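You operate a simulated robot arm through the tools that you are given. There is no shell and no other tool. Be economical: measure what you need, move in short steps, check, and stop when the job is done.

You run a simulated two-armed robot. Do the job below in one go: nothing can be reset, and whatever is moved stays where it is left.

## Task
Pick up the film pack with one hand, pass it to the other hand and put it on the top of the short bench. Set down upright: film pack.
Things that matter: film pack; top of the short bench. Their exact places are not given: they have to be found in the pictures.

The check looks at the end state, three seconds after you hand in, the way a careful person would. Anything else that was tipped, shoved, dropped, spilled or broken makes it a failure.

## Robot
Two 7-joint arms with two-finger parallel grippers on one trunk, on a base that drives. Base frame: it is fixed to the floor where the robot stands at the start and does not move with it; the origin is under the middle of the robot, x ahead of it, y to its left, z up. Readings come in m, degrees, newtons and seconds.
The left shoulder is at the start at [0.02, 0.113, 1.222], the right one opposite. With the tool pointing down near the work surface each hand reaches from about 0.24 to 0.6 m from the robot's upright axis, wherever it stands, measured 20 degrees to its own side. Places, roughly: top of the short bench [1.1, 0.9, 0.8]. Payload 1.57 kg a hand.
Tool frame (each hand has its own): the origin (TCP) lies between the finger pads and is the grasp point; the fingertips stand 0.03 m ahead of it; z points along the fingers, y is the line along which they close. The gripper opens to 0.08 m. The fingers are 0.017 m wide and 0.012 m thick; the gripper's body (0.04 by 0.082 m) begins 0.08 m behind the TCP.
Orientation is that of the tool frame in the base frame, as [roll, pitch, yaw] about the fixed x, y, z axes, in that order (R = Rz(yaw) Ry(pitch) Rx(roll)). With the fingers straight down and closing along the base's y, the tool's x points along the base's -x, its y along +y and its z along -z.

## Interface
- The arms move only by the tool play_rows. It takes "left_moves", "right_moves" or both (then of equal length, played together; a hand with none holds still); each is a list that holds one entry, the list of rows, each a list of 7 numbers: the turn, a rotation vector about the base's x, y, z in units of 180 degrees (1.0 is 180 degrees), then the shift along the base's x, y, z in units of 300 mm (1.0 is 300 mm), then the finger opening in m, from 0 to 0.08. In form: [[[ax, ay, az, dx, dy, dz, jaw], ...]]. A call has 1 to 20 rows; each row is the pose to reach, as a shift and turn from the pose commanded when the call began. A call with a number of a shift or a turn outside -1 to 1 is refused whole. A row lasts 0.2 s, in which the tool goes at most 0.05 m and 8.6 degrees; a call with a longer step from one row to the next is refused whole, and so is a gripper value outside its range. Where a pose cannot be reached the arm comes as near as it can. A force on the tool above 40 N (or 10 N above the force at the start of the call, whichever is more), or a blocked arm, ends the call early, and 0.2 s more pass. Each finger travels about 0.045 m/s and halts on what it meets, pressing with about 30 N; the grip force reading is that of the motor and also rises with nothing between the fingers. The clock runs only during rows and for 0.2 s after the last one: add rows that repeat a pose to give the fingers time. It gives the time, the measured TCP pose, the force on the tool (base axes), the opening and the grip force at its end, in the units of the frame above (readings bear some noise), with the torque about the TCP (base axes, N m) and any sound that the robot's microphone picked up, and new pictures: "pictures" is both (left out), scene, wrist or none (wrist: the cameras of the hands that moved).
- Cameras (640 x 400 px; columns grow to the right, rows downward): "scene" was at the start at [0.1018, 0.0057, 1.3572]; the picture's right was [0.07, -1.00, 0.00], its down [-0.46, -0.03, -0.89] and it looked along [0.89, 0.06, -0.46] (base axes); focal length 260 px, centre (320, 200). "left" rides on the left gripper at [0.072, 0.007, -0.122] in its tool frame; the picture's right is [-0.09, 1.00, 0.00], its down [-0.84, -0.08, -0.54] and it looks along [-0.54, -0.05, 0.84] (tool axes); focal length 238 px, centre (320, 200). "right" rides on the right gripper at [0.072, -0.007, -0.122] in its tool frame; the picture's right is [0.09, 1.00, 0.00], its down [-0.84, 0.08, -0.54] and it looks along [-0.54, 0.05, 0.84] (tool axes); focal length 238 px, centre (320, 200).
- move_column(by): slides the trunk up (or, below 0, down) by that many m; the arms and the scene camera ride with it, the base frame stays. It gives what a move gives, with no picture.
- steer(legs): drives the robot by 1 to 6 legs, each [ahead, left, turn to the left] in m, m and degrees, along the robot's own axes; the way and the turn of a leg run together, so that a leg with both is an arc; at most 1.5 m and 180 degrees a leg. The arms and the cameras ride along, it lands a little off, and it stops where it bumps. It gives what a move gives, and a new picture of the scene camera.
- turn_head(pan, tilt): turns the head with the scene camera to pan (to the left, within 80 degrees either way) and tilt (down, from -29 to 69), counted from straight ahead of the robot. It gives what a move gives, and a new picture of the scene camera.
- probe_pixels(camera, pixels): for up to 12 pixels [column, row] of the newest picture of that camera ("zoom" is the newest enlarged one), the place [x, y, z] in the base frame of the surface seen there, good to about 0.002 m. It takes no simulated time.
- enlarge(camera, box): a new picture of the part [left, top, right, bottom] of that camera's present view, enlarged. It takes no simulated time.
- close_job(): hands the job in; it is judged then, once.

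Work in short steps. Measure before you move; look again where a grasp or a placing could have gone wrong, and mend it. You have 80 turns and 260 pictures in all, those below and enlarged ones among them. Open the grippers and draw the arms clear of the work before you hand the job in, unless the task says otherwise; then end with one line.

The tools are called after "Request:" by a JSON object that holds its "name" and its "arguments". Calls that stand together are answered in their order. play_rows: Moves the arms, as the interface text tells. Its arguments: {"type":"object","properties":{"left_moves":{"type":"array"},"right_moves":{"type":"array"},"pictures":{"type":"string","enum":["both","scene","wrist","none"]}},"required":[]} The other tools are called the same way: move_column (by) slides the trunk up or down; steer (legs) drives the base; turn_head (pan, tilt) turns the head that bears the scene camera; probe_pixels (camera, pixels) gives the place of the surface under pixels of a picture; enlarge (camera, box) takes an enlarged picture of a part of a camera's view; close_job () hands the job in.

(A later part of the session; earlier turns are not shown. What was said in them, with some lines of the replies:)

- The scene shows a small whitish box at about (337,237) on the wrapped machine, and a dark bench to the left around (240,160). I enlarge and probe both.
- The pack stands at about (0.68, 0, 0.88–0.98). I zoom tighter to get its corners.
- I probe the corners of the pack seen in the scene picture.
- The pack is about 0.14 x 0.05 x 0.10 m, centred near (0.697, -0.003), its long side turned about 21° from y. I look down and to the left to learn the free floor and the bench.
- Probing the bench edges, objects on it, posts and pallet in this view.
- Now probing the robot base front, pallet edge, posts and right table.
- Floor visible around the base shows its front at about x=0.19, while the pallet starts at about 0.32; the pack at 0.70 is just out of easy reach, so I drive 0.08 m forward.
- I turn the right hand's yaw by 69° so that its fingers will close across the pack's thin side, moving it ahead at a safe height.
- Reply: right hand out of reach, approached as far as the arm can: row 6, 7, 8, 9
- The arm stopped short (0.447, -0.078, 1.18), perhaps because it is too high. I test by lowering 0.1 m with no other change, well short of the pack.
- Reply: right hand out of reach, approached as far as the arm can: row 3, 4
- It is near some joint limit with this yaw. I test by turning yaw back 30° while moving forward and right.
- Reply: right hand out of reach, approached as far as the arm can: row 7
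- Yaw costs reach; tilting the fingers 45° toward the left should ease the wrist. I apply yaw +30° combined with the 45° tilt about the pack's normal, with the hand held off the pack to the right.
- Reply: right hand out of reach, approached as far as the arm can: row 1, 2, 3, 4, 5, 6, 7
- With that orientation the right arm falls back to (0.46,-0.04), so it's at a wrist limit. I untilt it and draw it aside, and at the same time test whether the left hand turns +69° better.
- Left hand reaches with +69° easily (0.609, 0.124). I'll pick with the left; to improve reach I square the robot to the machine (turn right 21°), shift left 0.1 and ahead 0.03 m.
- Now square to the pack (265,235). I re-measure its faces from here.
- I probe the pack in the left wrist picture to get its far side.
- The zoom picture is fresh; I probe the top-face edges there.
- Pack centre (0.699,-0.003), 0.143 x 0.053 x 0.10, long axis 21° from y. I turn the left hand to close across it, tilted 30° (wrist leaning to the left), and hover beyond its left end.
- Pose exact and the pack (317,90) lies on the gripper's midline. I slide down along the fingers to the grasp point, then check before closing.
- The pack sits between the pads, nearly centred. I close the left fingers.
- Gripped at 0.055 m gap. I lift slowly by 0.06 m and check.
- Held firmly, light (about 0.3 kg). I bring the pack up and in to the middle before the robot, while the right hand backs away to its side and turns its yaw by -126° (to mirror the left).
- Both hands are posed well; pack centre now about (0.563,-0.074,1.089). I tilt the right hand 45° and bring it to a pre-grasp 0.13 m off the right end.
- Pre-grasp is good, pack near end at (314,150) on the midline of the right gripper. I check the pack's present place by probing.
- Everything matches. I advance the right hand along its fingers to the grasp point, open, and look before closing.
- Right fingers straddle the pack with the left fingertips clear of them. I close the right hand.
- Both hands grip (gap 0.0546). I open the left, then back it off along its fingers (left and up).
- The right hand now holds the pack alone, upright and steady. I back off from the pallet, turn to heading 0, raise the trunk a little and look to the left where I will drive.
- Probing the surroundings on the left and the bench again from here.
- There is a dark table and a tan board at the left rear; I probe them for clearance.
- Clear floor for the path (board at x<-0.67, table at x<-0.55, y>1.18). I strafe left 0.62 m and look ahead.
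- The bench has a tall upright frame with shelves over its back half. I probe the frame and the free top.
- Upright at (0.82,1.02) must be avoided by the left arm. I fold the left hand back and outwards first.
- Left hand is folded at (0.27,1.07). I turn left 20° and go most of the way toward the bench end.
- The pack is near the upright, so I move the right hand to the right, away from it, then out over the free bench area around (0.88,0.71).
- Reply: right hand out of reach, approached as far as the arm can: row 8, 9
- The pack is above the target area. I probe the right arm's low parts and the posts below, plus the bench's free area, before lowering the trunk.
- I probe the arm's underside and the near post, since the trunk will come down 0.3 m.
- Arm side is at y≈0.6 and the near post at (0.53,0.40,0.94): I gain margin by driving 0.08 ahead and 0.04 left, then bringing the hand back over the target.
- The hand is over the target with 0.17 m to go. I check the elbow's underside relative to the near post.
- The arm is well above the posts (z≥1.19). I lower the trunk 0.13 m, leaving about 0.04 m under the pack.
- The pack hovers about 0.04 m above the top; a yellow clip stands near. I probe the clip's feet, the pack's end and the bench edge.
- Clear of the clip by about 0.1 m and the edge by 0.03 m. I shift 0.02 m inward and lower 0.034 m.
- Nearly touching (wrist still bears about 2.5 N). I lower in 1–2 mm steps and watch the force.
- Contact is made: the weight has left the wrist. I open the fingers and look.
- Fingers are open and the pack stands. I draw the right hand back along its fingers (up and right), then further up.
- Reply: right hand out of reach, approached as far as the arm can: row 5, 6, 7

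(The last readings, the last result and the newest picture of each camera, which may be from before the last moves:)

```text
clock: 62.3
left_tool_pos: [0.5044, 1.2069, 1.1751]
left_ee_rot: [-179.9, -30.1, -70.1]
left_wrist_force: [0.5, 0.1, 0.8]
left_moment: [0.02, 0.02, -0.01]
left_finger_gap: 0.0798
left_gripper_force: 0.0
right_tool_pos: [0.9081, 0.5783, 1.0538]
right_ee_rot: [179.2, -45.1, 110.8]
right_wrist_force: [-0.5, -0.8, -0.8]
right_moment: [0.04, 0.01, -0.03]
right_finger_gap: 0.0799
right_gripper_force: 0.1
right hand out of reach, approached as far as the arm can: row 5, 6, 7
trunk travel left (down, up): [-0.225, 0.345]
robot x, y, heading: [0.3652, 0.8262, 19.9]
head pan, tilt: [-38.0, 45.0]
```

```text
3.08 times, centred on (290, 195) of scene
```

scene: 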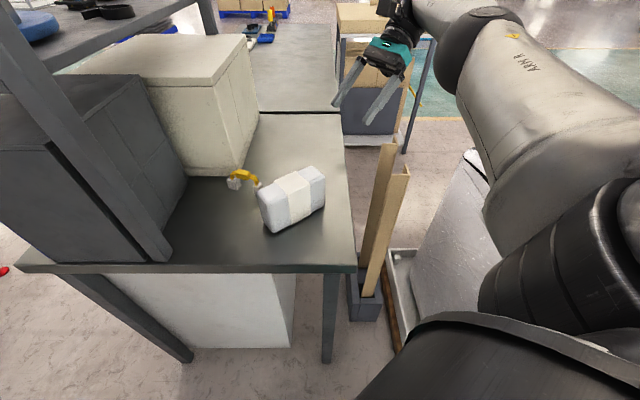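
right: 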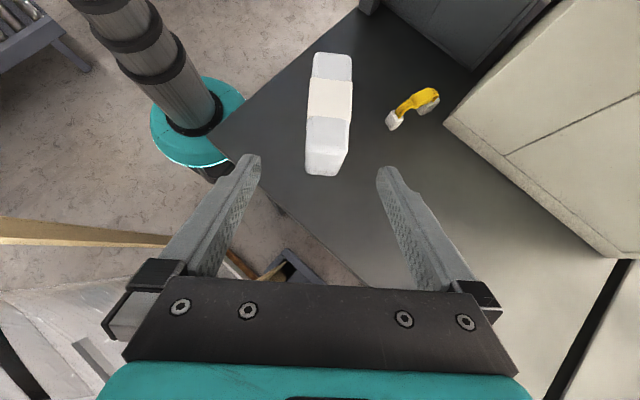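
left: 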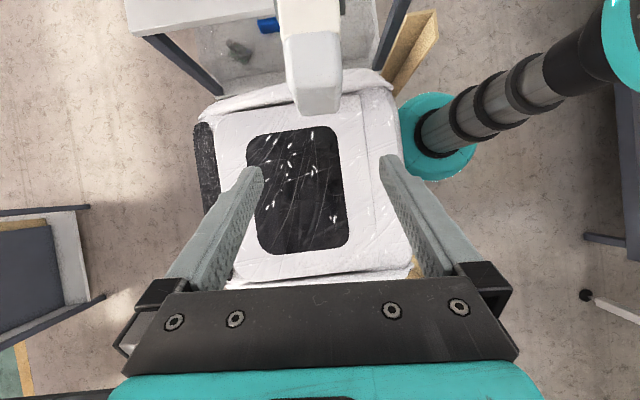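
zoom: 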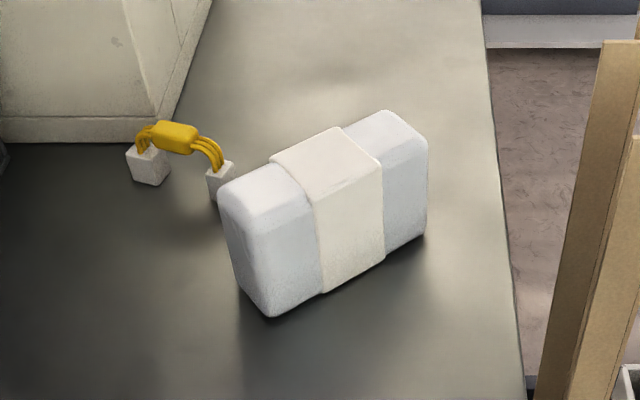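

The pack stands upright and free on the bench, nothing else moved. I raise the trunk and back off a little to draw the arms clear.

Request:
{"name": "move_column", "arguments": {"by": 0.18}}

Request:
{"name": "steer", "arguments": {"legs": [[-0.15, 0, 0]]}}

```text
clock: 64.3
left_tool_pos: [0.5043, 1.209, 1.3558]
left_ee_rot: [-180.0, -30.0, -70.1]
left_wrist_force: [-0.2, -0.1, 0.2]
left_moment: [0.04, 0.02, 0.02]
left_finger_gap: 0.0799
left_gripper_force: 0.1
right_tool_pos: [0.9098, 0.5774, 1.2327]
right_ee_rot: [179.8, -44.8, 110.4]
right_wrist_force: [-0.1, -0.3, 0.5]
right_moment: [-0.02, 0.0, 0.01]
right_finger_gap: 0.0802
right_gripper_force: 0.0
trunk travel left (down, up): [-0.405, 0.165]
robot x, y, heading: [0.3646, 0.8267, 20.1]
head pan, tilt: [-38.0, 45.0]
```

```text
clock: 65.7
left_tool_pos: [0.3646, 1.1573, 1.3574]
left_ee_rot: [-179.9, -30.0, -70.2]
left_wrist_force: [-0.1, -0.1, 0.0]
left_moment: [-0.03, -0.05, -0.01]
left_finger_gap: 0.0801
left_gripper_force: 0.0
right_tool_pos: [0.7675, 0.525, 1.2328]
right_ee_rot: [179.8, -44.8, 110.4]
right_wrist_force: [0.6, 0.5, 0.6]
right_moment: [-0.01, -0.03, 0.0]
right_finger_gap: 0.08
right_gripper_force: 0.0
trunk travel left (down, up): [-0.405, 0.165]
robot x, y, heading: [0.2301, 0.775, 19.8]
head pan, tilt: [-38.0, 45.0]
```

scene: 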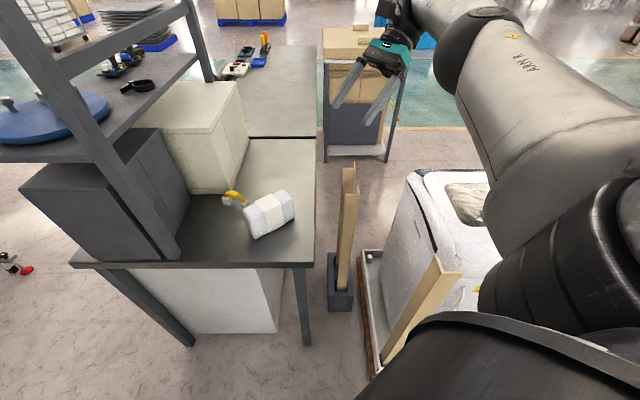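

The pack stands upright at about (268,215) on the bench, both grippers are open and both arms are clear, so I hand in.

Request:
{"name": "close_job", "arguments": {}}

```text
The job is handed in.
```

The film pack was picked up with the left hand, passed in the air to the right hand, and set down upright on the top of the short bench; nothing else was seen to move, and both grippers are open and clear.
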